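You operate a simulated robot arm through the tools that you are given. There is no shell and no other tool. Be economical: measure what you need, move in short steps, check, and stop when the job is done.

Carry out the task below with a simulated robot arm. There is one attempt and no reset: what you move stays moved.

JOB
Tighten the belt, set the tension in the green band and seam the sleeve in the cups.
Fine: do belt and tension before you switch the cup seamer on; end with the clutch lever at stop and the switch off; leave the sleeves in the rack.

It is judged by the outcome, as a careful person would: the job done as asked, and still so three seconds after it is handed in. It fails if anything else is knocked over, pushed out of place, dropped, spilled or broken.

ROBOT AND FRAMES
A 7-joint arm with a two-finger parallel gripper, fixed in place. Base frame: the origin is at the foot of the arm, x ahead of it, y to its left, z up. Units: m, rad, N and s.
With the tool pointing down near the work surface it reaches from about 0.42 to 0.9 m from the base axis. Its first joint turns from -2.007 to 2.007 rad. Payload 3.91 kg.
Tool frame: the origin (TCP) lies between the finger pads and is the grasp point; the fingertips stand 0.03 m ahead of it; z points along the fingers, y is the line along which they close. Largest opening 0.11 m; finger width 0.02, thickness 0.01; the body of the gripper, 0.048 by 0.112 m, starts 0.055 m behind the TCP.
Orientation is told as [roll, pitch, yaw] about the base's x, y, z axes, in that order, counted from this pose: with the fingers straight down and closing along the base's y, the tool's x points along the base's -x, its y along +y and its z along -z.

CONTROLS
- The arm moves only by the tool drive_tool. Its arguments are lists of equal length, an entry for each row: "slide": the shift along the base's x, y, z in m, a list of three; "angular": the turn, a rotation vector about the base's x, y, z in rad, a list of three; "claw": the closure in counts, from 0 (fully open) to 255 (shut). In form: {"slide": [[dx, dy, dz], ...], "angular": [[rx, ry, rz], ...], "claw": [claw, ...]}. A call has 1 to 20 rows; each row shifts and turns the commanded pose from where the row before left it. A row lasts 0.2 s, in which the tool goes at most 0.05 m and 0.15 rad; a call with a longer step from one row to the next is refused whole, and so is a gripper value outside its range. Where a pose cannot be reached the arm comes as near as it can. A force on the tool above 90 N (or 10 N above the force at the start of the call, whichever is more), or a blocked arm, ends the call early, and 0.2 s more pass. The fingers move at their own pace (about 0.153 m/s each) and stop on an object; they squeeze with about 44 N. The grip force told is the motor's: it shows also when the fingers shut on nothing. Time passes only in rows, and 0.2 s behind the last, so rows that do not move let the fingers close. It gives the time, the measured TCP pose, the force on the tool (base axes), the opening and the grip force at its end, in the units of the frame above (readings bear some noise), and new pictures: "pictures" is both (left out), scene, wrist or none.
- Cameras (640 x 400 px; columns grow to the right, rows downward): "scene" is fixed at [0.3918, -0.6472, 1.4441]; the picture's right is [0.96, -0.28, 0.00], its down [-0.17, -0.58, -0.80] and it looks along [0.22, 0.77, -0.60] (base axes); focal length 340 px, centre (320, 200). "wrist" rides on the gripper at [0.072, 0.017, -0.103] in the tool frame; the picture's right is [-0.23, 0.97, 0.00], its down [-0.76, -0.18, -0.62] and it looks along [-0.61, -0.14, 0.78] (tool axes); focal length 222 px, centre (320, 200). There is no depth. A picture from a camera that has moved, and an enlarged one, comes with that camera's place and axes in the base frame and with its lens. The place of the scene camera against the robot may be out by one fixed shift of up to 0.018 m in any direction.
- slide_trunk(by): slides the trunk up (or, below 0, down) by that many m; the arm rides with it, the base frame stays. It gives what a move gives, with no picture.
- close_up(camera, box): a new picture of the part [left, top, right, bottom] of that camera's present view, enlarged. No time passes.
- hand_in(): hands the job in; it is judged then, once.

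Go step by step. Nothing tells you positions but the pictures and the camera data: compare them with the known pose of the tool, close in by small moves and look again before you grip or let go. The budget is 120 turns and 200 pictures, counting those below and the enlarged ones. Unless the task says otherwise, let go and move clear before handing in, and close with one line.

The tools are called after "Emit:" by a JSON object that holds its "api" and its "payload". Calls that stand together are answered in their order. drive_tool: Moves the arm, as the interface text tells. Its arguments: {"type":"object","properties":{"slide":{"type":"array"},"angular":{"type":"array"},"claw":{"type":"array"},"pictures":{"type":"string","enum":["both","scene","wrist","none"]}},"required":["slide","angular","claw"]} The other tools are called the same way: slide_trunk (by) slides the trunk up or down; close_up (camera, box) takes an enlarged picture of a part of a camera's view; hand_in () hands the job in.

At the start:

```text
time: 0.0
ee_pos: [0.6272, 0.2263, 1.0441]
tool_rot: [0.0, 0.0, 0.0]
wrist_force: [-0.1, 0.2, -0.4]
opening: 0.1098
gripper_force: 0.0
trunk travel left (down, up): [-0.75, 0.24]
```

scene: 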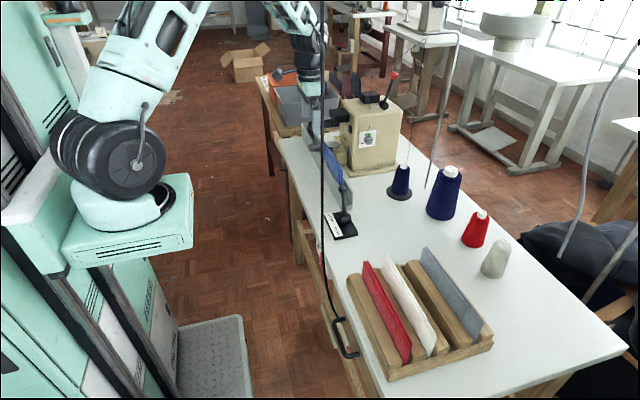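
wrist: 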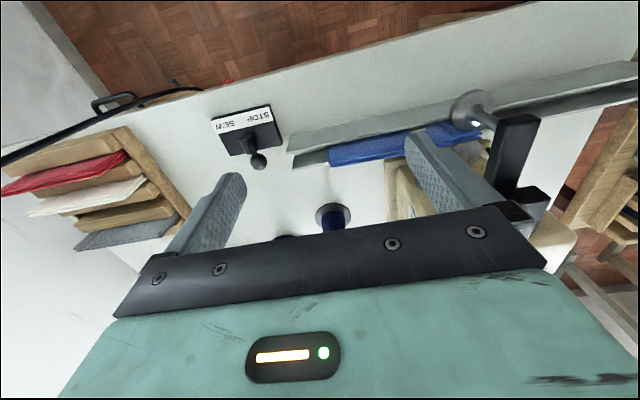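

I see a sewing bench with a sleeve rack, a STOP/SEW lever, a blue sleeve on a rail, a machine head and a cord. I'll take enlarged views first.

Emit:
{"api": "close_up", "payload": {"camera": "scene", "box": [260, 60, 420, 160]}}

Emit:
{"api": "close_up", "payload": {"camera": "scene", "box": [280, 140, 440, 240]}}

Emit:
{"api": "close_up", "payload": {"camera": "wrist", "box": [200, 60, 600, 310]}}

```text
4.00 times, centred on (340, 110) of scene
camera zoom: at [0.3918, -0.6472, 1.4441], right [0.96, -0.28, 0.0], down [-0.17, -0.58, -0.8], along [0.22, 0.77, -0.6], focal length 1358 px, centre (240, 560)
```

zoom: 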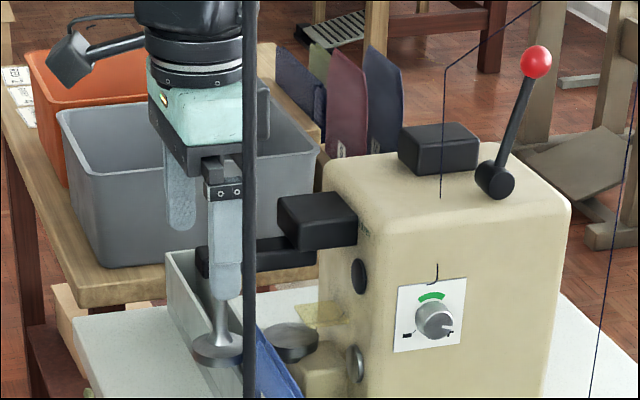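

```text
4.00 times, centred on (360, 190) of scene
camera zoom: at [0.3918, -0.6472, 1.4441], right [0.96, -0.28, 0.0], down [-0.17, -0.58, -0.8], along [0.22, 0.77, -0.6], focal length 1358 px, centre (160, 240)
```

zoom: 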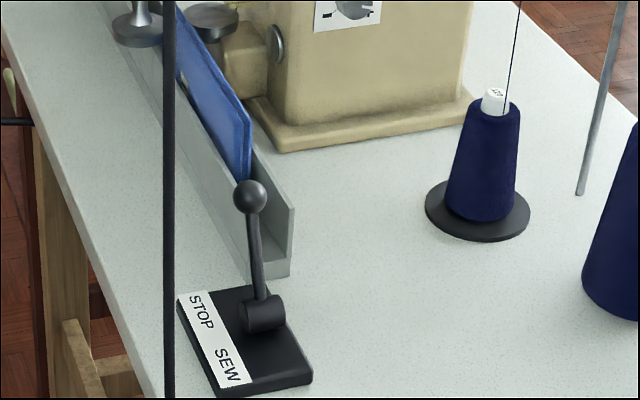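

```text
1.60 times, centred on (400, 185) of wrist
camera zoom: at [0.5553, 0.2448, 1.1481], right [0.23, 0.97, 0.0], down [0.76, -0.18, 0.62], along [0.61, -0.14, -0.78], focal length 355 px, centre (192, 224)
```

zoom: 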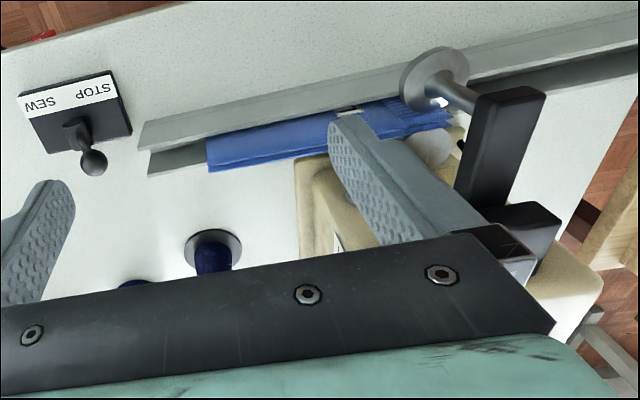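

I see a trough with a blue sleeve, a disc cup pair, a dial and a red-ball lever. I still need to find the belt and the switch.

Emit:
{"api": "close_up", "payload": {"camera": "scene", "box": [280, 260, 440, 360]}}

Emit:
{"api": "close_up", "payload": {"camera": "scene", "box": [330, 85, 410, 135]}}

Emit:
{"api": "close_up", "payload": {"camera": "scene", "box": [240, 190, 400, 290]}}

Emit:
{"api": "close_up", "payload": {"camera": "wrist", "box": [0, 40, 320, 240]}}

```text
4.00 times, centred on (360, 310) of scene
camera zoom: at [0.3918, -0.6472, 1.4441], right [0.96, -0.28, 0.0], down [-0.17, -0.58, -0.8], along [0.22, 0.77, -0.6], focal length 1358 px, centre (160, -240)
```

zoom: 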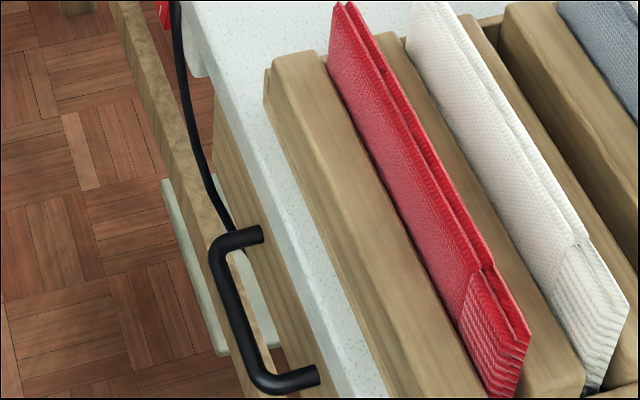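

```text
8.00 times, centred on (370, 110) of scene
camera zoom: at [0.3918, -0.6472, 1.4441], right [0.96, -0.28, 0.0], down [-0.17, -0.58, -0.8], along [0.22, 0.77, -0.6], focal length 2716 px, centre (-80, 920)
```

zoom: 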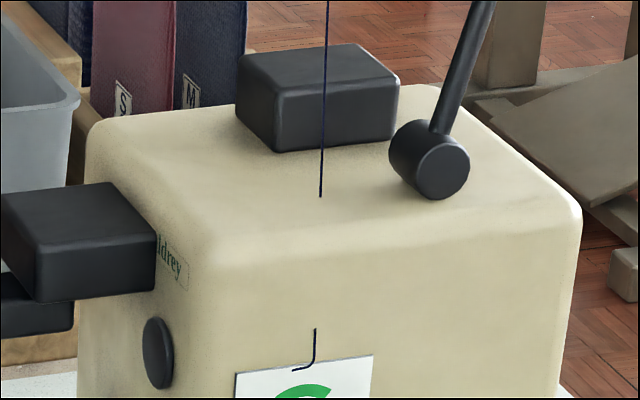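

```text
4.00 times, centred on (320, 240) of scene
camera zoom: at [0.3918, -0.6472, 1.4441], right [0.96, -0.28, 0.0], down [-0.17, -0.58, -0.8], along [0.22, 0.77, -0.6], focal length 1358 px, centre (320, 40)
```

zoom: 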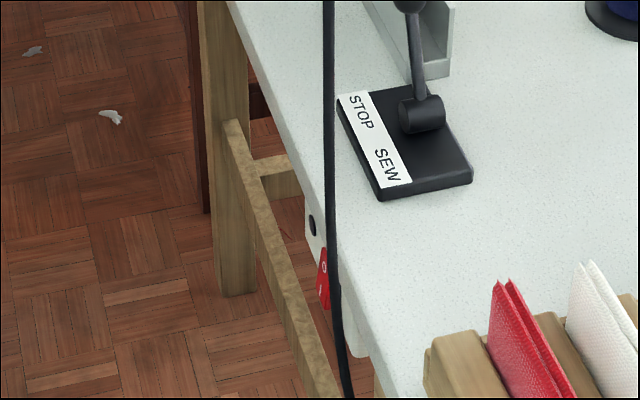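

```text
2.00 times, centred on (160, 140) of wrist
camera zoom: at [0.5553, 0.2448, 1.1481], right [0.23, 0.97, 0.0], down [0.76, -0.18, 0.62], along [0.61, -0.14, -0.78], focal length 444 px, centre (640, 320)
```

zoom: 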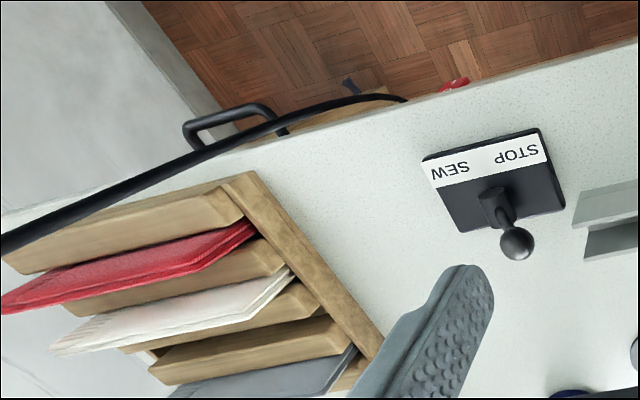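

The rocker switch sits under the table's front edge, and the dial and red-ball lever are on the machine. I'll raise the tool and tilt it forward to look at the machine from above.

Emit:
{"api": "drive_tool", "payload": {"slide": [[0, 0, 0.04], [0, -0.02, 0.04], [0, -0.04, 0.04], [0, -0.04, 0.04], [0, 0, 0], [0, 0, 0], [0, 0, 0]], "angular": [[0, 0, 0], [0, 0, 0], [0, -0.14, 0], [0, -0.14, 0], [0, 0, 0.14], [0, 0, 0.14], [0, 0, 0.14]], "claw": [255, 255, 255, 255, 255, 255, 255]}}

```text
refused: row 3 steps farther than a row can; nothing moved
```

Row 3 moved too far in one step, so I'll use smaller ones.

Emit:
{"api": "drive_tool", "payload": {"slide": [[0, 0, 0.04], [0, 0, 0.04], [0, -0.03, 0.03], [0, -0.03, 0.03], [0, -0.03, 0], [0, 0, 0], [0, 0, 0]], "angular": [[0, 0, 0], [0, 0, 0], [0, -0.14, 0], [0, -0.14, 0], [0, 0, 0.14], [0, 0, 0.14], [0, 0, 0.14]], "claw": [255, 255, 255, 255, 255, 255, 255]}}

```text
time: 1.6
ee_pos: [0.6266, 0.1378, 1.1841]
tool_rot: [-0.001, -0.278, 0.422]
wrist_force: [0.3, 0.0, -0.6]
opening: 0.0001
gripper_force: 38.4
trunk travel left (down, up): [-0.75, 0.24]
camera wrist: at [0.5307, 0.1133, 1.2643], right [-0.2, 0.98, 0.06], down [0.58, 0.07, 0.81], along [0.79, 0.2, -0.58], focal length 222 px, centre (320, 200)
```

scene: 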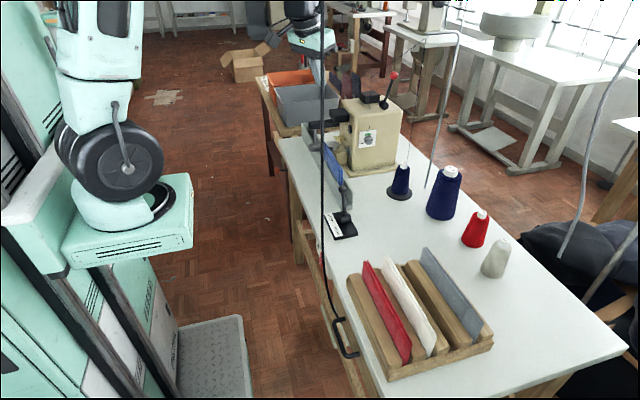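
wrist: 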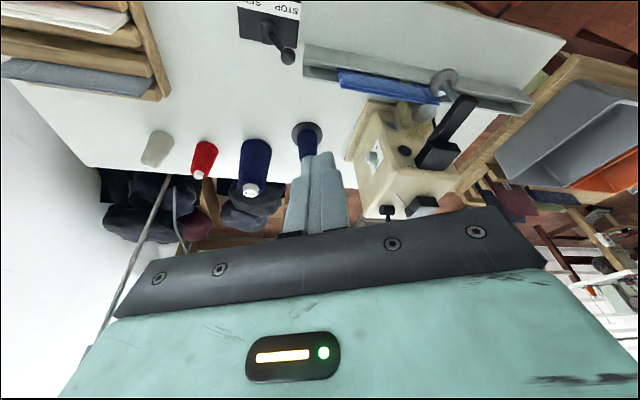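

The machine shows in the wrist view, so I'll zoom in on it.

Emit:
{"api": "close_up", "payload": {"camera": "wrist", "box": [300, 60, 500, 220]}}

Emit:
{"api": "close_up", "payload": {"camera": "scene", "box": [296, 65, 416, 185]}}

```text
2.50 times, centred on (400, 140) of wrist
camera zoom: at [0.5307, 0.1133, 1.2643], right [-0.2, 0.98, 0.06], down [0.58, 0.07, 0.81], along [0.79, 0.2, -0.58], focal length 555 px, centre (120, 350)
```

zoom: 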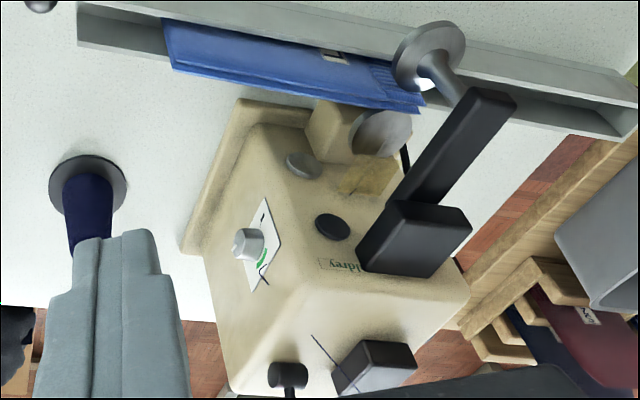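

```text
3.33 times, centred on (356, 125) of scene
camera zoom: at [0.3918, -0.6472, 1.4441], right [0.96, -0.28, 0.0], down [-0.17, -0.58, -0.8], along [0.22, 0.77, -0.6], focal length 1132 px, centre (200, 450)
```

zoom: 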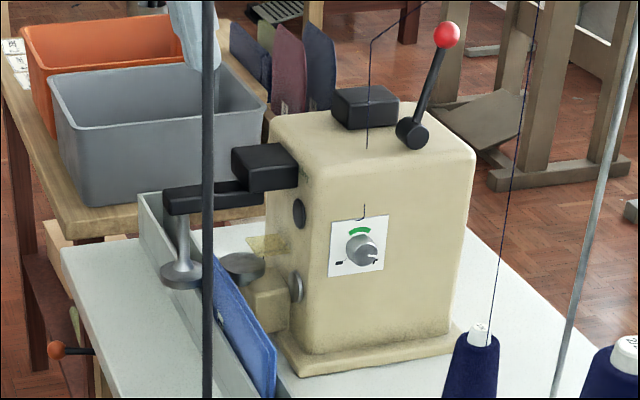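

There's an orange knob lever sticking out below the table edge near (278,169), so I'll look closer.

Emit:
{"api": "close_up", "payload": {"camera": "scene", "box": [250, 140, 330, 190]}}

Emit:
{"api": "close_up", "payload": {"camera": "scene", "box": [280, 220, 360, 270]}}

```text
8.00 times, centred on (290, 165) of scene
camera zoom: at [0.3918, -0.6472, 1.4441], right [0.96, -0.28, 0.0], down [-0.17, -0.58, -0.8], along [0.22, 0.77, -0.6], focal length 2716 px, centre (560, 480)
```

zoom: 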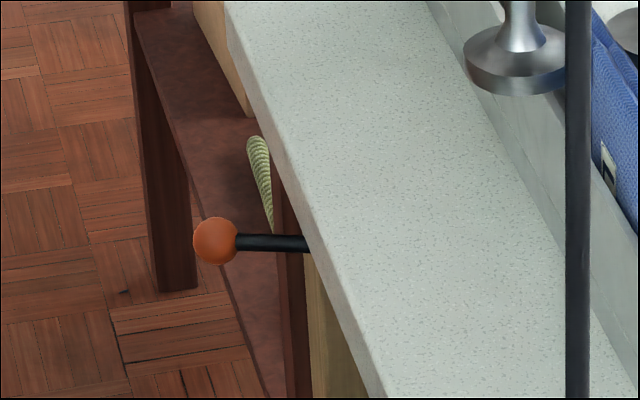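

```text
8.00 times, centred on (320, 245) of scene
camera zoom: at [0.3918, -0.6472, 1.4441], right [0.96, -0.28, 0.0], down [-0.17, -0.58, -0.8], along [0.22, 0.77, -0.6], focal length 2716 px, centre (320, -160)
```

zoom: 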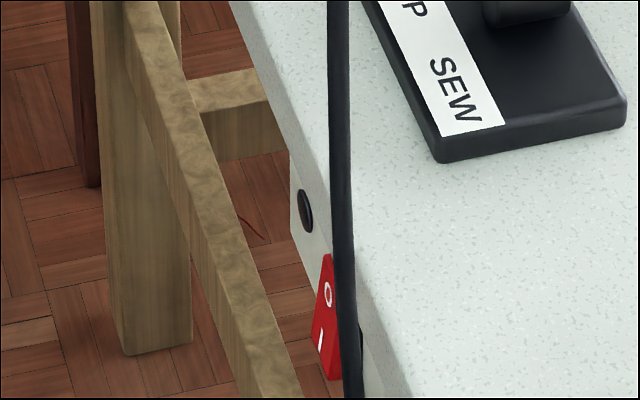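

The orange-ball lever with the rope belt below the table looks like the belt tightener. I'll back off and lower the tool in front of the table so I can see underneath.

Emit:
{"api": "drive_tool", "payload": {"slide": [[-0.04, 0.02, 0], [-0.04, 0.02, 0], [-0.03, 0.04, 0], [-0.03, 0.04, 0], [-0.03, 0.04, 0], [-0.03, 0.04, 0], [0, 0.04, -0.02], [0, 0.04, -0.03], [0, 0, -0.05], [0, 0, -0.05], [0, 0, -0.05], [0, 0, -0.05]], "angular": [[0, 0, 0], [0, 0, 0], [0, 0, 0], [0, -0.14, 0], [0, -0.14, 0], [0, -0.14, 0], [0, -0.14, 0], [0, -0.14, 0], [0, 0, 0], [0, 0, 0], [0, 0, 0], [0, 0, 0]], "claw": [255, 255, 255, 255, 255, 255, 255, 255, 255, 255, 255, 255]}}

```text
time: 4.0
ee_pos: [0.5147, 0.3753, 1.0107]
tool_rot: [-0.403, -0.901, 0.475]
wrist_force: [0.0, 0.7, -1.1]
opening: 0.0001
gripper_force: 37.6
trunk travel left (down, up): [-0.75, 0.24]
stopped in row 11: the arm was blocked; the commanded pose is now the measured one
camera wrist: at [0.3884, 0.3738, 1.009], right [-0.02, 1.0, -0.06], down [-0.07, 0.06, 1.0], along [1.0, 0.02, 0.06], focal length 222 px, centre (320, 200)
```

scene: 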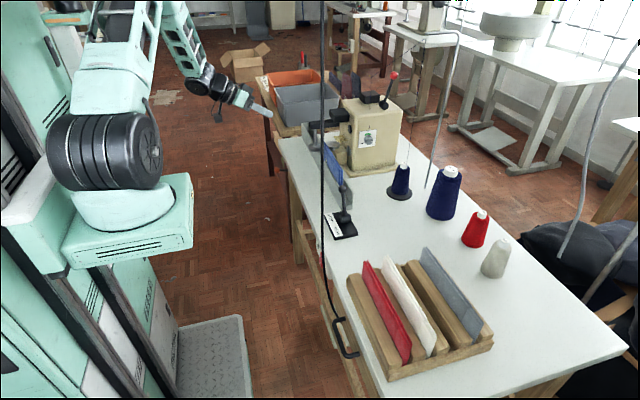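
wrist: 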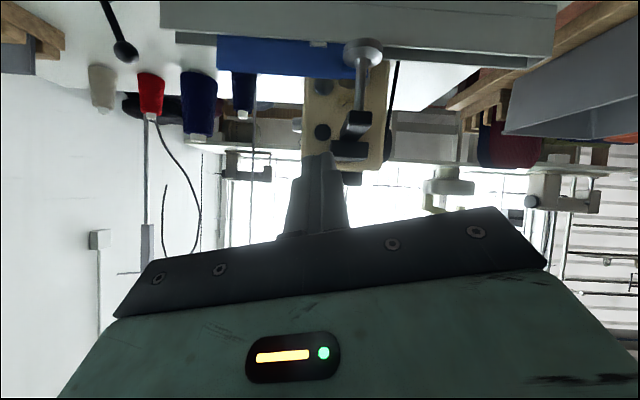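

The camera now looks horizontally forward. I'll lower the trunk so it sees under the table.

Emit:
{"api": "slide_trunk", "payload": {"by": -0.28}}

Emit:
{"api": "drive_tool", "payload": {"slide": [[-0.02, 0, 0]], "angular": [[0, 0, 0]], "claw": [255]}}

```text
time: 6.8
ee_pos: [0.515, 0.3745, 0.7281]
tool_rot: [-0.407, -0.9, 0.477]
wrist_force: [-0.3, 0.8, 0.0]
opening: 0.0001
gripper_force: 37.4
trunk travel left (down, up): [-0.47, 0.52]
```

```text
time: 7.2
ee_pos: [0.5147, 0.3612, 0.726]
tool_rot: [-0.417, -0.895, 0.441]
wrist_force: [-0.2, 0.9, 0.1]
opening: 0.0001
gripper_force: 38.2
trunk travel left (down, up): [-0.47, 0.52]
camera wrist: at [0.3895, 0.3644, 0.7237], right [0.03, 1.0, -0.07], down [-0.06, 0.07, 1.0], along [1.0, -0.02, 0.06], focal length 222 px, centre (320, 200)
```

scene: 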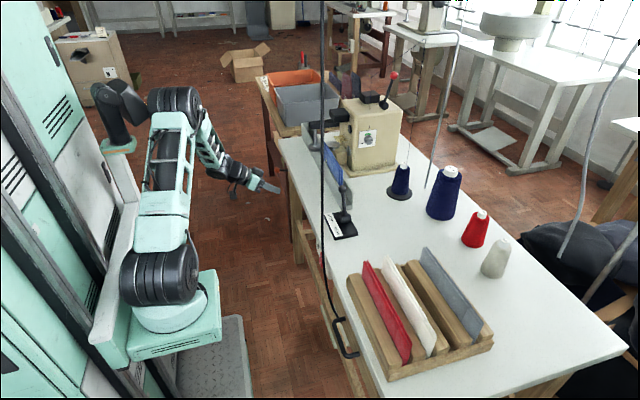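
wrist: 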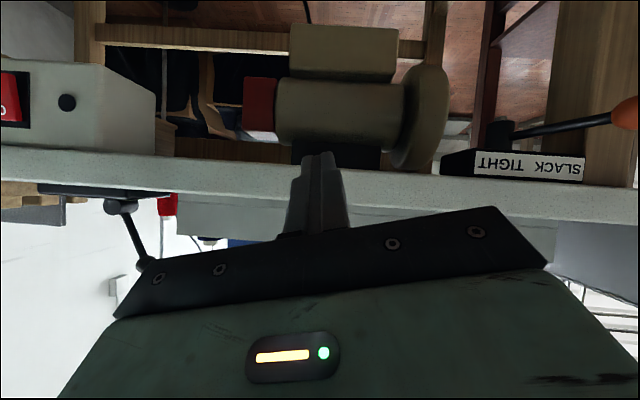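

I can now see the motor, the belt lever with its SLACK/TIGHT plate and the red switch box. I'll zoom on both.

Emit:
{"api": "close_up", "payload": {"camera": "wrist", "box": [440, 80, 640, 205]}}

Emit:
{"api": "close_up", "payload": {"camera": "wrist", "box": [0, 40, 200, 165]}}

```text
3.20 times, centred on (540, 142) of wrist
camera zoom: at [0.3895, 0.3644, 0.7237], right [0.03, 1.0, -0.07], down [-0.06, 0.07, 1.0], along [1.0, -0.02, 0.06], focal length 711 px, centre (-384, 384)
```

zoom: 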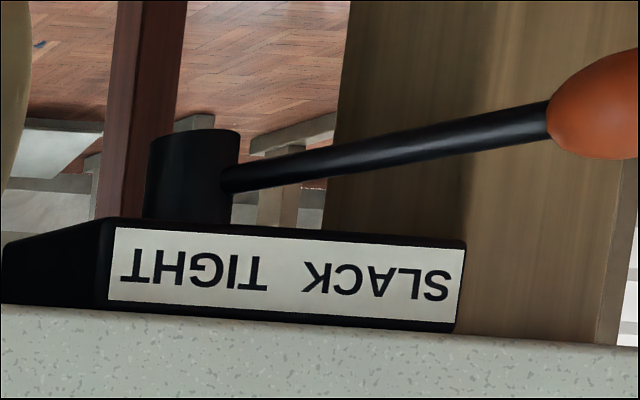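

```text
3.20 times, centred on (100, 102) of wrist
camera zoom: at [0.3895, 0.3644, 0.7237], right [0.03, 1.0, -0.07], down [-0.06, 0.07, 1.0], along [1.0, -0.02, 0.06], focal length 711 px, centre (1024, 512)
```

zoom: 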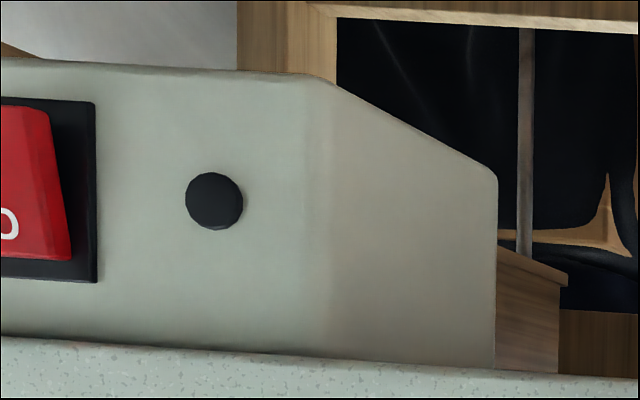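

SLACK is on the +y side and TIGHT on the −y side. The ball is at about (0.55, 0.57, 0.66). I'll move the closed fingers to its +y side.

Emit:
{"api": "drive_tool", "payload": {"slide": [[-0.01, 0.03, 0.03], [0, 0.045, 0.01], [0, 0.045, 0], [0, 0.045, 0], [0, 0.045, 0], [0, 0.045, 0], [0, 0.03, 0], [0, 0, 0]], "angular": [[0, 0, 0], [0, 0, 0], [0, 0, 0], [0, 0, 0], [0, 0, 0], [0, 0, 0], [0, 0, 0], [0, 0, 0]], "claw": [255, 255, 255, 255, 255, 255, 255, 255]}}

```text
time: 9.0
ee_pos: [0.471, 0.5965, 0.7632]
tool_rot: [-0.412, -0.897, 0.495]
wrist_force: [-0.6, -0.7, -1.1]
opening: 0.0
gripper_force: 37.7
out of reach, approached as far as the arm can: row 6, 7
trunk travel left (down, up): [-0.47, 0.52]
camera wrist: at [0.345, 0.5917, 0.762], right [-0.03, 1.0, -0.07], down [-0.06, 0.06, 1.0], along [1.0, 0.04, 0.06], focal length 222 px, centre (320, 200)
```

scene: 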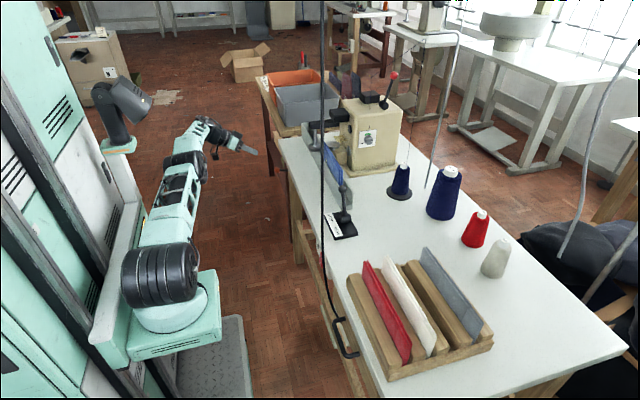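
wrist: 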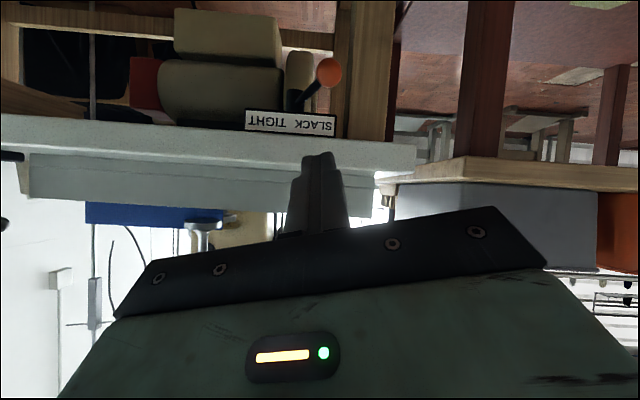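

Triangulating two views puts the ball at about (0.576, 0.60, 0.647). I'll turn toward the natural radial direction to regain reach and move past the ball in +y.

Emit:
{"api": "drive_tool", "payload": {"slide": [[0, 0.01, 0], [0, 0.01, 0], [0, 0.02, 0], [0, 0.02, 0], [0, 0.02, 0]], "angular": [[0, 0, 0.12], [0, 0, 0.12], [0, 0, 0.12], [0, 0, 0], [0, 0, 0]], "claw": [255, 255, 255, 255, 255], "pictures": "wrist"}}

```text
time: 10.2
ee_pos: [0.4713, 0.6534, 0.7623]
tool_rot: [-0.411, -0.893, 0.856]
wrist_force: [0.2, -0.4, 0.2]
opening: 0.0
gripper_force: 37.7
out of reach, approached as far as the arm can: row 5
trunk travel left (down, up): [-0.47, 0.52]
camera wrist: at [0.3555, 0.6063, 0.761], right [-0.38, 0.92, -0.07], down [-0.08, 0.04, 1.0], along [0.92, 0.39, 0.06], focal length 222 px, centre (320, 200)
```

wrist: 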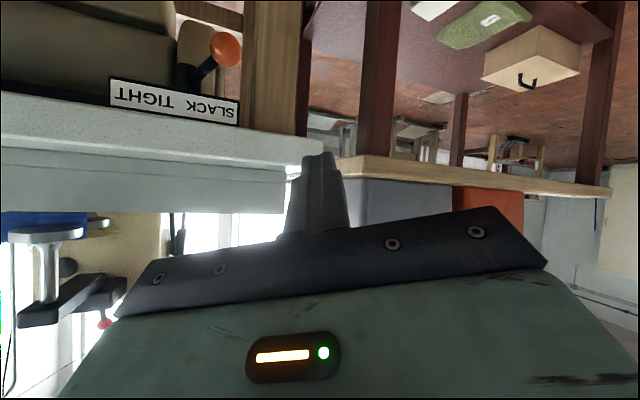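

Next I'll go down, then forward on the +y side of the ball.

Emit:
{"api": "drive_tool", "payload": {"slide": [[0, 0, -0.03], [0, 0, -0.03], [0.0, 0, -0.03], [0.02, 0, 0], [0.02, 0, 0], [0.02, 0, 0]], "angular": [[0, 0, 0], [0, 0, 0], [0, 0, 0], [0, 0, 0], [0, 0, 0], [0, 0, 0]], "claw": [255, 255, 255, 255, 255, 255], "pictures": "both"}}

```text
time: 11.6
ee_pos: [0.5322, 0.6363, 0.6731]
tool_rot: [-0.412, -0.895, 0.856]
wrist_force: [-0.3, 0.3, -0.6]
opening: 0.0
gripper_force: 37.5
out of reach, approached as far as the arm can: row 3, 4, 6
trunk travel left (down, up): [-0.47, 0.52]
camera wrist: at [0.4162, 0.5875, 0.6724], right [-0.38, 0.92, -0.07], down [-0.08, 0.04, 1.0], along [0.92, 0.39, 0.06], focal length 222 px, centre (320, 200)
```

scene: 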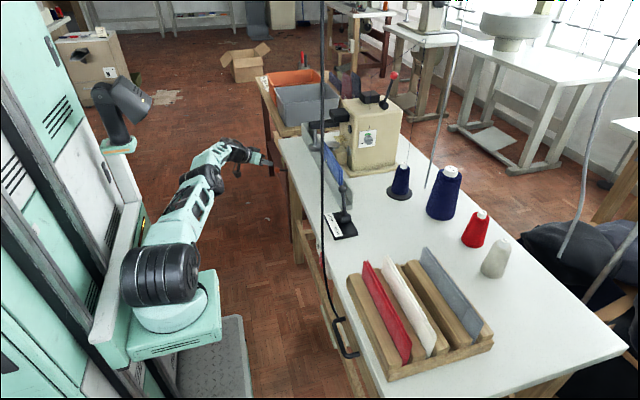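
wrist: 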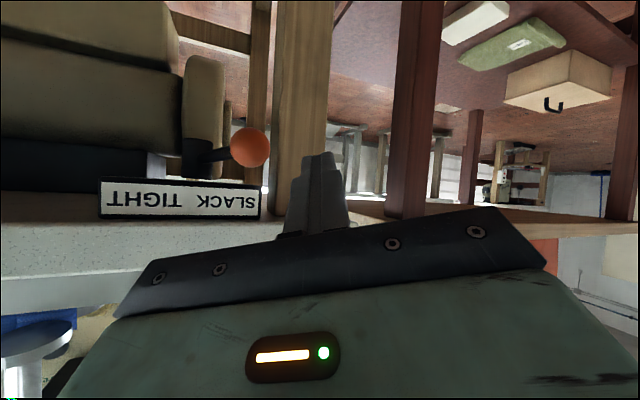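

The ball is confirmed at (0.576, 0.60, 0.65) and my fingertip at (0.555, 0.645, 0.656). I'll go a bit further forward.

Emit:
{"api": "drive_tool", "payload": {"slide": [[0.02, 0.005, -0.004], [0.02, 0, -0.004], [0, 0, 0]], "angular": [[0, 0, 0], [0, 0, 0], [0, 0, 0]], "claw": [255, 255, 255], "pictures": "wrist"}}

```text
time: 12.4
ee_pos: [0.5628, 0.6278, 0.6697]
tool_rot: [-0.411, -0.898, 0.855]
wrist_force: [-0.4, 0.7, 0.3]
opening: 0.0
gripper_force: 37.9
out of reach, approached as far as the arm can: row 1, 2
trunk travel left (down, up): [-0.47, 0.52]
camera wrist: at [0.4465, 0.5793, 0.6675], right [-0.38, 0.92, -0.07], down [-0.08, 0.04, 1.0], along [0.92, 0.39, 0.06], focal length 222 px, centre (320, 200)
```

wrist: 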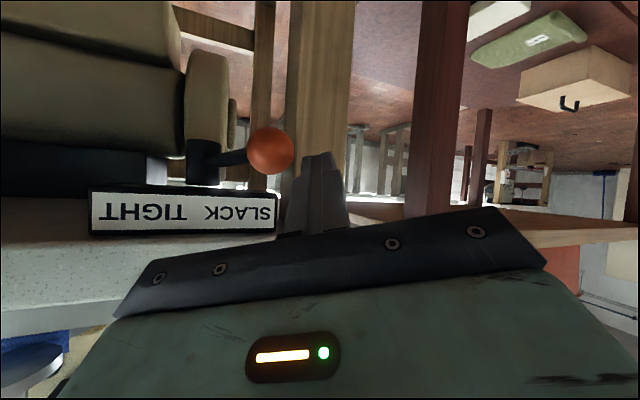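

The fingertip is now beside the ball on its +y side. I'll push in −y.

Emit:
{"api": "drive_tool", "payload": {"slide": [[0, -0.02, 0], [0, -0.02, 0], [0, -0.02, 0], [0, -0.02, 0], [0, -0.02, 0]], "angular": [[0, 0, 0], [0, 0, 0], [0, 0, 0], [0, 0, 0], [0, 0, 0]], "claw": [255, 255, 255, 255, 255], "pictures": "wrist"}}

```text
time: 13.6
ee_pos: [0.5626, 0.5344, 0.6714]
tool_rot: [-0.399, -0.903, 0.859]
wrist_force: [25.9, 49.0, -5.4]
opening: 0.0002
gripper_force: 37.4
trunk travel left (down, up): [-0.47, 0.52]
camera wrist: at [0.4462, 0.4852, 0.6701], right [-0.39, 0.92, -0.06], down [-0.08, 0.03, 1.0], along [0.92, 0.4, 0.06], focal length 222 px, centre (320, 200)
```

wrist: 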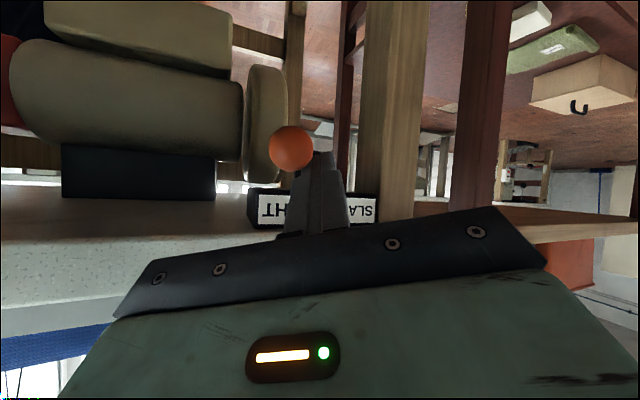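

The ball has reached about y=0.52, the mirror of where it started, with force building up. I'll press slightly more to confirm the stop, then back away.

Emit:
{"api": "drive_tool", "payload": {"slide": [[0, -0.01, 0], [0, 0, 0]], "angular": [[0, 0, 0], [0, 0, 0]], "claw": [255, 255], "pictures": "none"}}

Emit:
{"api": "drive_tool", "payload": {"slide": [[0, 0.02, 0], [-0.01, 0.04, 0], [-0.04, 0.01, 0.01], [-0.04, 0, 0.02]], "angular": [[0, 0, 0], [0, 0, 0], [0, 0, 0], [0, 0, 0]], "claw": [255, 255, 255, 255], "pictures": "wrist"}}

```text
time: 14.0
ee_pos: [0.5578, 0.5323, 0.6773]
tool_rot: [-0.393, -0.911, 0.862]
wrist_force: [-6.1, 5.3, 6.0]
opening: 0.0
gripper_force: 37.6
trunk travel left (down, up): [-0.47, 0.52]
stopped in row 1: the force on the tool passed its limit (the readings are from after the stop); the commanded pose is now the measured one
```

```text
time: 15.0
ee_pos: [0.4927, 0.5866, 0.6945]
tool_rot: [-0.425, -0.896, 0.85]
wrist_force: [1.1, 0.3, 0.7]
opening: 0.0
gripper_force: 38.0
trunk travel left (down, up): [-0.47, 0.52]
camera wrist: at [0.3751, 0.5409, 0.6924], right [-0.37, 0.93, -0.07], down [-0.09, 0.04, 1.0], along [0.93, 0.37, 0.07], focal length 222 px, centre (320, 200)
```

wrist: 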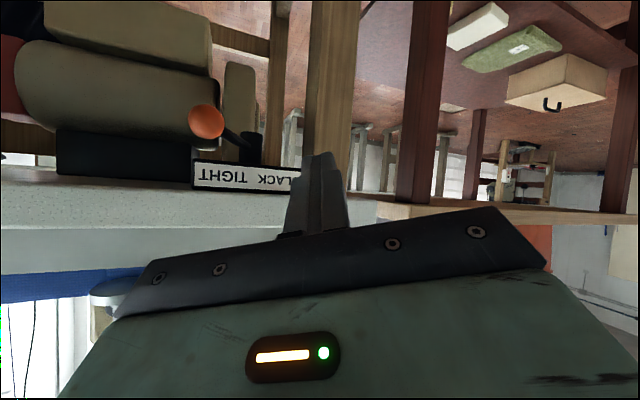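

The lever stayed on TIGHT. I'll raise the trunk and move back over the table, resetting the orientation on the way to the tension dial.

Emit:
{"api": "slide_trunk", "payload": {"by": 0.26}}

Emit:
{"api": "drive_tool", "payload": {"slide": [[0, -0.03, 0.03], [0, -0.03, 0.03], [0, -0.03, 0.03], [0, -0.03, 0.02], [0, -0.03, 0.02], [0, -0.03, 0.02], [0, -0.03, 0], [0, -0.03, 0], [0, -0.03, 0], [0, -0.03, 0], [0, -0.03, 0], [0, -0.03, 0], [0, -0.03, 0]], "angular": [[0, 0, -0.14], [0, 0, -0.14], [0, 0, -0.14], [0, 0, -0.14], [0, 0, -0.14], [0, 0, -0.14], [0, 0.14, 0], [0, 0.14, 0], [0, 0.14, 0], [0, 0.14, 0], [0, 0.14, 0], [0, 0.14, 0], [0, 0.05, 0]], "claw": [255, 255, 255, 255, 255, 255, 255, 255, 255, 255, 255, 255, 255], "pictures": "scene"}}

```text
time: 17.6
ee_pos: [0.491, 0.5874, 0.9528]
tool_rot: [-0.419, -0.893, 0.85]
wrist_force: [0.0, -0.8, 0.1]
opening: 0.0003
gripper_force: 37.8
trunk travel left (down, up): [-0.73, 0.26]
```

```text
time: 18.4
ee_pos: [0.5448, 0.4565, 0.9564]
tool_rot: [-0.658, -0.856, 0.56]
wrist_force: [-0.3, 0.4, 0.2]
opening: 0.0001
gripper_force: 37.8
trunk travel left (down, up): [-0.73, 0.26]
stopped in row 3: the arm was blocked; the commanded pose is now the measured one
```

scene: 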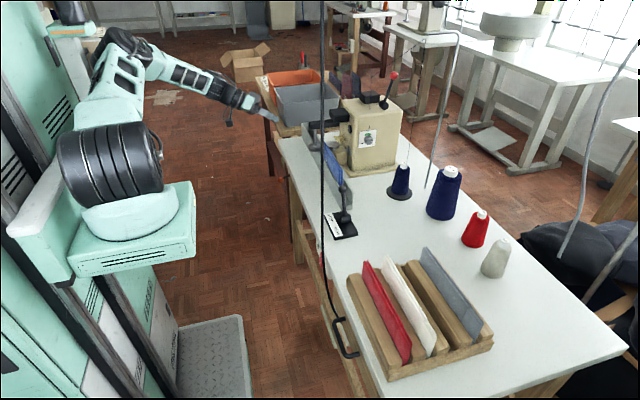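

A joint limit blocked that. I'll bring the fingers back toward vertical first, while rising.

Emit:
{"api": "drive_tool", "payload": {"slide": [[-0.02, 0, 0.02], [-0.02, 0, 0.02], [0, 0, 0.03], [0, 0, 0.03], [0, 0, 0.03], [0, 0, 0.02], [0, 0, 0]], "angular": [[0, 0.14, 0], [0, 0.14, 0], [0, 0.14, 0], [0, 0.14, 0], [0, 0.14, 0], [0, 0.14, 0], [0.14, 0, 0]], "claw": [255, 255, 255, 255, 255, 255, 255], "pictures": "none"}}

```text
time: 20.0
ee_pos: [0.5042, 0.4607, 1.1076]
tool_rot: [-0.107, -0.142, 0.342]
wrist_force: [-0.6, 0.9, -0.8]
opening: 0.0
gripper_force: 37.5
trunk travel left (down, up): [-0.73, 0.26]
```

The tool is nearly vertical again. I'll zoom on the dial to learn its shape and the needed turn.

Emit:
{"api": "close_up", "payload": {"camera": "scene", "box": [352, 124, 384, 156]}}

Emit:
{"api": "drive_tool", "payload": {"slide": [[0.02, -0.04, 0], [0.02, -0.04, 0], [0.02, -0.04, 0], [0.02, -0.04, 0], [0.02, -0.04, 0], [0.02, -0.04, 0], [0, -0.04, 0]], "angular": [[0.1, 0, 0], [0.1, 0, 0], [0.1, 0, 0], [0.1, 0, 0], [0.1, 0, 0], [0.1, 0, 0], [0.1, 0, 0]], "claw": [255, 255, 255, 255, 255, 255, 255], "pictures": "both"}}

```text
12.50 times, centred on (368, 140) of scene
camera zoom: at [0.3918, -0.6472, 1.4441], right [0.96, -0.28, 0.0], down [-0.17, -0.58, -0.8], along [0.22, 0.77, -0.6], focal length 4244 px, centre (-280, 950)
```

zoom: 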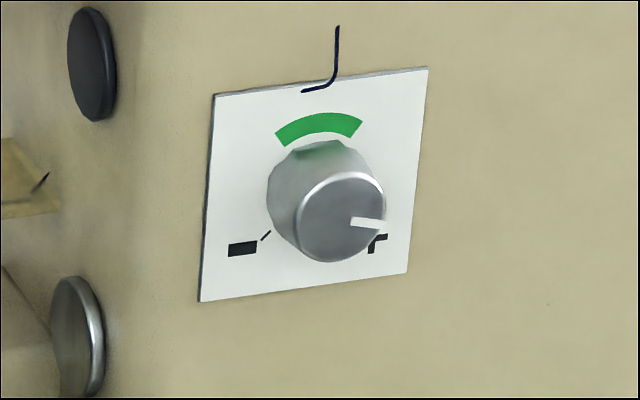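

```text
time: 21.6
ee_pos: [0.6218, 0.182, 1.1077]
tool_rot: [0.59, -0.329, 0.173]
wrist_force: [-0.8, 0.2, 0.0]
opening: 0.0
gripper_force: 37.3
trunk travel left (down, up): [-0.73, 0.26]
camera wrist: at [0.5334, 0.123, 1.1751], right [-0.1, 0.8, 0.59], down [0.66, -0.39, 0.64], along [0.74, 0.45, -0.49], focal length 222 px, centre (320, 200)
```

scene: 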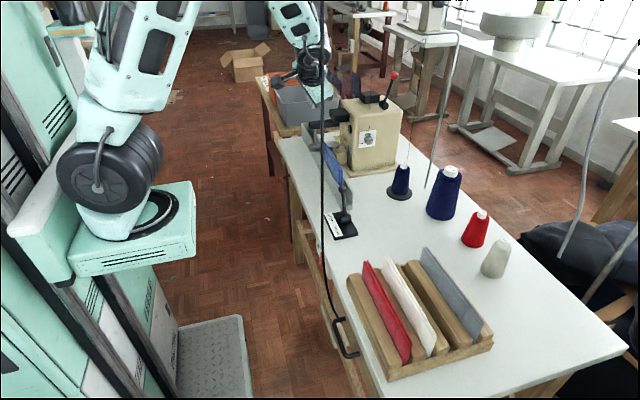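
wrist: 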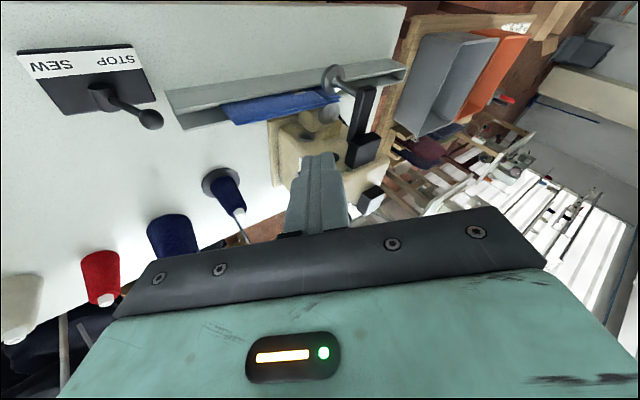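

The dial pointer is about 110° clockwise from up, at roughly 3–4 o'clock, and the green band is at the top, so it needs about 105° counter-clockwise. I'll turn the tool about its own axis so the fingers can pinch the knob sideways.

Emit:
{"api": "drive_tool", "payload": {"slide": [[0.01, 0, 0], [0.01, 0, 0], [0.01, 0, 0], [0.01, 0, 0], [0.01, 0, 0], [0.01, 0, 0], [0.01, 0, 0], [0.01, 0, 0], [0.01, 0, 0], [0.01, 0, 0], [0.0, 0, 0]], "angular": [[-0.0241, -0.0848, 0.1122], [-0.0241, -0.0848, 0.1122], [-0.0241, -0.0848, 0.1122], [-0.0241, -0.0848, 0.1122], [-0.0241, -0.0848, 0.1122], [-0.0241, -0.0848, 0.1122], [-0.0241, -0.0848, 0.1122], [-0.0241, -0.0848, 0.1122], [-0.0241, -0.0848, 0.1122], [-0.0241, -0.0848, 0.1122], [-0.0241, -0.0848, 0.1122]], "claw": [255, 255, 255, 255, 255, 255, 255, 255, 255, 255, 255], "pictures": "both"}}

```text
time: 24.0
ee_pos: [0.723, 0.182, 1.1084]
tool_rot: [-0.388, -0.555, 1.957]
wrist_force: [0.5, 0.4, 0.7]
opening: 0.0
gripper_force: 37.9
trunk travel left (down, up): [-0.73, 0.26]
camera wrist: at [0.7147, 0.0611, 1.1467], right [-0.98, 0.02, -0.2], down [-0.18, 0.26, 0.95], along [0.07, 0.97, -0.25], focal length 222 px, centre (320, 200)
```

scene: 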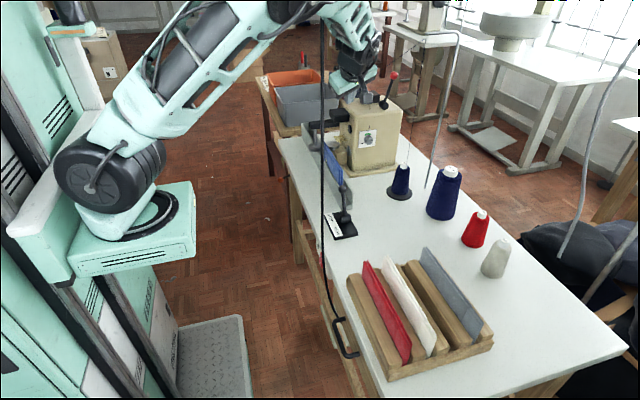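
wrist: 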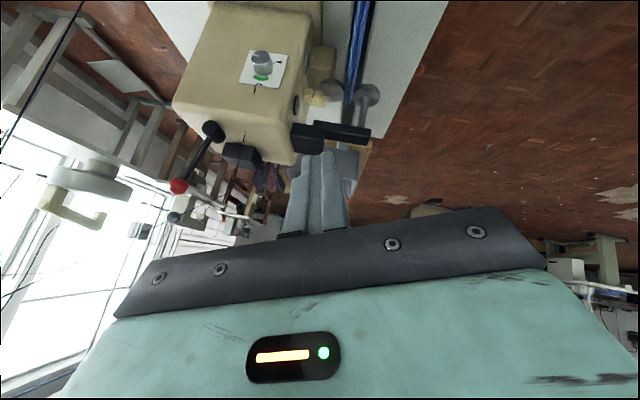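

I have a clear view of the dial. I'll zoom to measure the plate's heading and the knob position.

Emit:
{"api": "close_up", "payload": {"camera": "wrist", "box": [150, 0, 310, 170]}}

Emit:
{"api": "close_up", "payload": {"camera": "wrist", "box": [230, 40, 294, 95]}}

```text
2.35 times, centred on (230, 85) of wrist
camera zoom: at [0.7147, 0.0611, 1.1467], right [-0.98, 0.02, -0.2], down [-0.18, 0.26, 0.95], along [0.07, 0.97, -0.25], focal length 523 px, centre (532, 471)
```

zoom: 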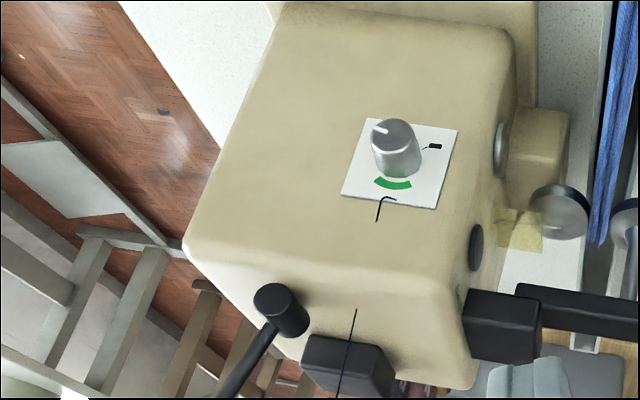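

```text
7.27 times, centred on (262, 68) of wrist
camera zoom: at [0.7147, 0.0611, 1.1467], right [-0.98, 0.02, -0.2], down [-0.18, 0.26, 0.95], along [0.07, 0.97, -0.25], focal length 1615 px, centre (742, 1164)
```

zoom: 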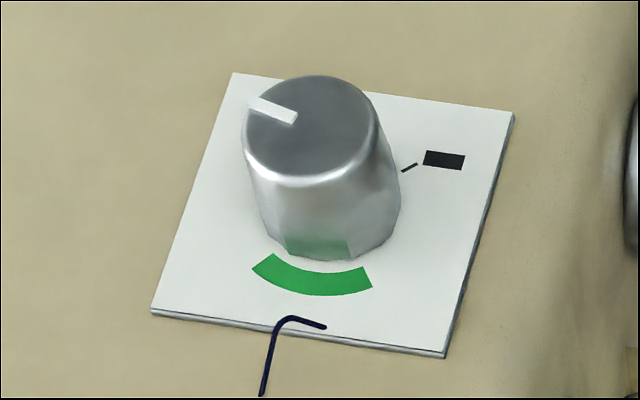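

Face normal is about −y, and the knob centre is about (0.858, 0.328, 0.885), radius about 13 mm. A thread runs up from the cone near (0.92, 0.19), so I'll approach from the −x side with the pinch tilted 36°.

Emit:
{"api": "drive_tool", "payload": {"slide": [[0.01, 0, -0.03], [0.01, 0, -0.03], [0.01, 0, -0.03], [0.01, 0, -0.03], [0, 0, -0.01]], "angular": [[0.113, -0.064, 0.0125], [0.113, -0.064, 0.0125], [0.113, -0.064, 0.0125], [0.113, -0.064, 0.0125], [0, 0, 0]], "claw": [116, 116, 116, 116, 116], "pictures": "both"}}

```text
time: 25.2
ee_pos: [0.7635, 0.1802, 0.9795]
tool_rot: [-0.991, -0.792, 2.387]
wrist_force: [-0.4, 0.3, 1.0]
opening: 0.0601
gripper_force: 0.0
trunk travel left (down, up): [-0.73, 0.26]
camera wrist: at [0.7581, 0.0553, 0.9576], right [-0.9, 0.11, -0.41], down [-0.43, -0.18, 0.89], along [0.03, 0.98, 0.21], focal length 222 px, centre (320, 200)
```

scene: 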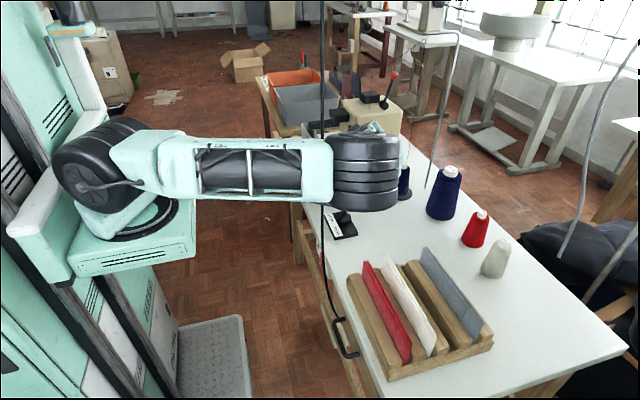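
wrist: 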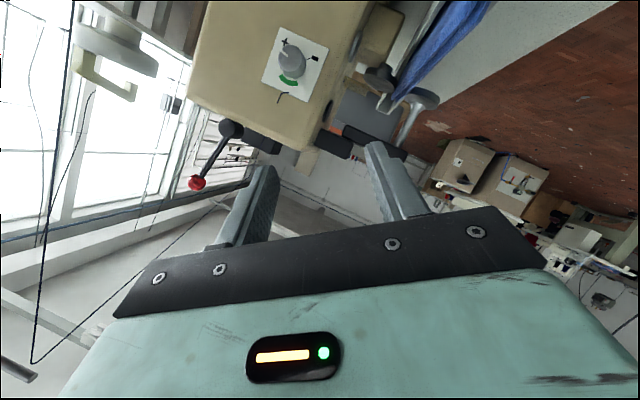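

This view confirms the knob at (0.86, 0.325, 0.885). I'll move to the pre-grasp point.

Emit:
{"api": "drive_tool", "payload": {"slide": [[0.02, 0.01, -0.018], [0.02, 0.02, -0.018], [0.02, 0.022, -0.016], [0, 0, 0]], "angular": [[0, 0, 0], [0, 0, 0], [0, 0, 0], [0, 0, 0]], "claw": [116, 116, 116, 116], "pictures": "both"}}

```text
time: 26.2
ee_pos: [0.8232, 0.2314, 0.9262]
tool_rot: [-0.989, -0.792, 2.388]
wrist_force: [0.3, -0.4, 0.0]
opening: 0.0602
gripper_force: 0.0
trunk travel left (down, up): [-0.73, 0.26]
camera wrist: at [0.818, 0.107, 0.9048], right [-0.9, 0.11, -0.41], down [-0.42, -0.18, 0.89], along [0.03, 0.98, 0.21], focal length 222 px, centre (320, 200)
```

scene: 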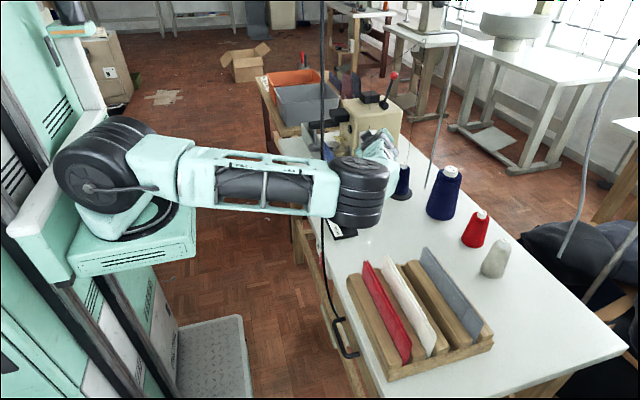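
wrist: 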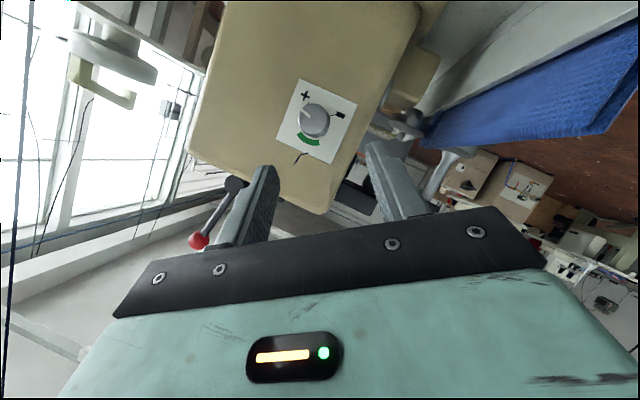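

The knob is as computed. I'll advance in two stages along the finger direction.

Emit:
{"api": "drive_tool", "payload": {"slide": [[0.01, 0.025, -0.011], [0.01, 0.025, -0.011], [0, 0, 0]], "angular": [[0, 0, 0], [0, 0, 0], [0, 0, 0]], "claw": [116, 116, 116], "pictures": "wrist"}}

```text
time: 27.0
ee_pos: [0.845, 0.283, 0.9048]
tool_rot: [-0.989, -0.791, 2.39]
wrist_force: [0.3, 0.2, 0.6]
opening: 0.06
gripper_force: 0.0
trunk travel left (down, up): [-0.73, 0.26]
camera wrist: at [0.8402, 0.1574, 0.8833], right [-0.9, 0.11, -0.41], down [-0.42, -0.18, 0.89], along [0.03, 0.98, 0.21], focal length 222 px, centre (320, 200)
```

wrist: 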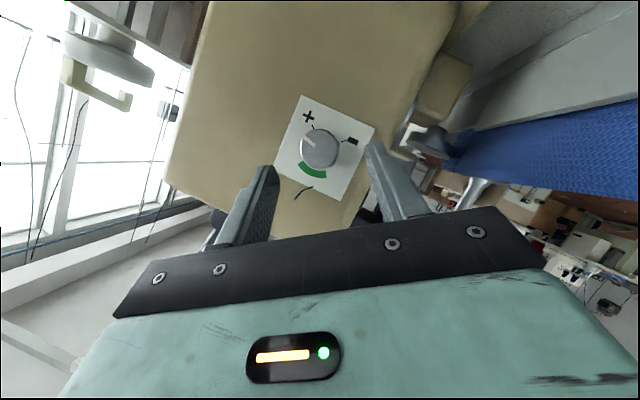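

The knob is centred between the fingers. I'll advance the last 2 cm and grip.

Emit:
{"api": "drive_tool", "payload": {"slide": [[0.0075, 0.019, -0.0095], [0, 0, 0], [0, 0, 0], [0, 0, 0]], "angular": [[0, 0, 0], [0, 0, 0], [0, 0, 0], [0, 0, 0]], "claw": [116, 255, 255, 255], "pictures": "wrist"}}

```text
time: 28.0
ee_pos: [0.854, 0.3037, 0.8951]
tool_rot: [-0.988, -0.791, 2.388]
wrist_force: [-1.6, 2.0, -1.2]
opening: 0.0287
gripper_force: 45.2
trunk travel left (down, up): [-0.73, 0.26]
camera wrist: at [0.8479, 0.1778, 0.8734], right [-0.91, 0.11, -0.41], down [-0.42, -0.18, 0.89], along [0.03, 0.98, 0.21], focal length 222 px, centre (320, 200)
```

wrist: 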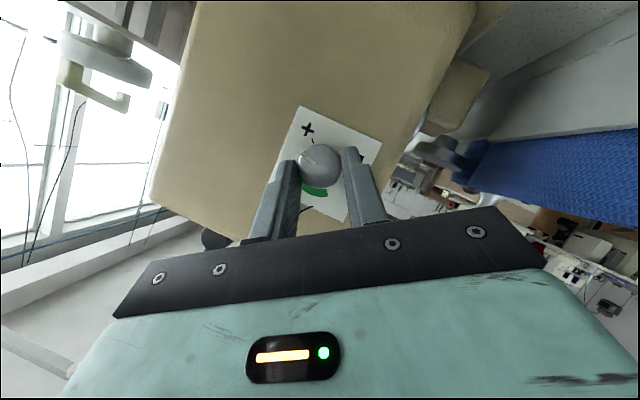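

I have the knob, with an opening of 28.7 mm. Now I'll turn 54° counter-clockwise about its axis.

Emit:
{"api": "drive_tool", "payload": {"slide": [[-0.0012, 0, -0.0009], [-0.0011, 0, -0.001], [-0.001, 0, -0.0012], [-0.0008, 0, -0.0013], [-0.0007, 0, -0.0014], [-0.0005, 0, -0.0014], [-0.0004, 0, -0.0015], [-0.0002, 0, -0.0015]], "angular": [[0, -0.118, 0], [0, -0.118, 0], [0, -0.118, 0], [0, -0.118, 0], [0, -0.118, 0], [0, -0.118, 0], [0, -0.118, 0], [0, -0.118, 0]], "claw": [255, 255, 255, 255, 255, 255, 255, 255], "pictures": "both"}}

```text
time: 29.6
ee_pos: [0.8507, 0.3021, 0.8913]
tool_rot: [-1.358, 0.132, 2.742]
wrist_force: [-27.1, -27.0, -31.5]
opening: 0.0311
gripper_force: 44.8
trunk travel left (down, up): [-0.73, 0.26]
stopped in row 8: the arm was blocked; the commanded pose is now the measured one
camera wrist: at [0.8762, 0.1785, 0.9064], right [-0.17, -0.15, -0.97], down [-0.95, -0.22, 0.2], along [-0.24, 0.96, -0.11], focal length 222 px, centre (320, 200)
```

scene: 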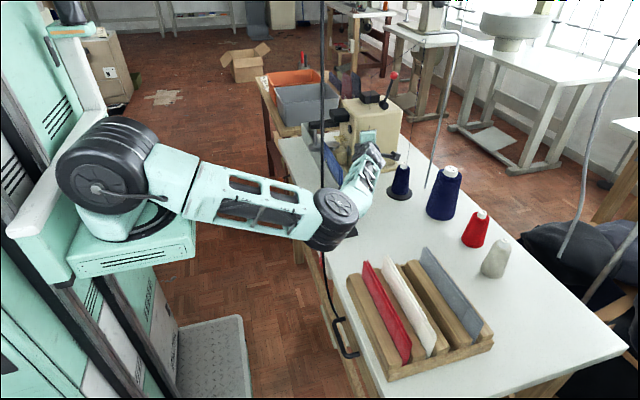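
wrist: 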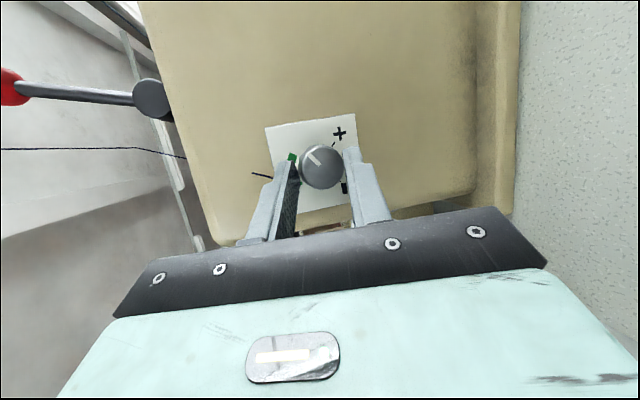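

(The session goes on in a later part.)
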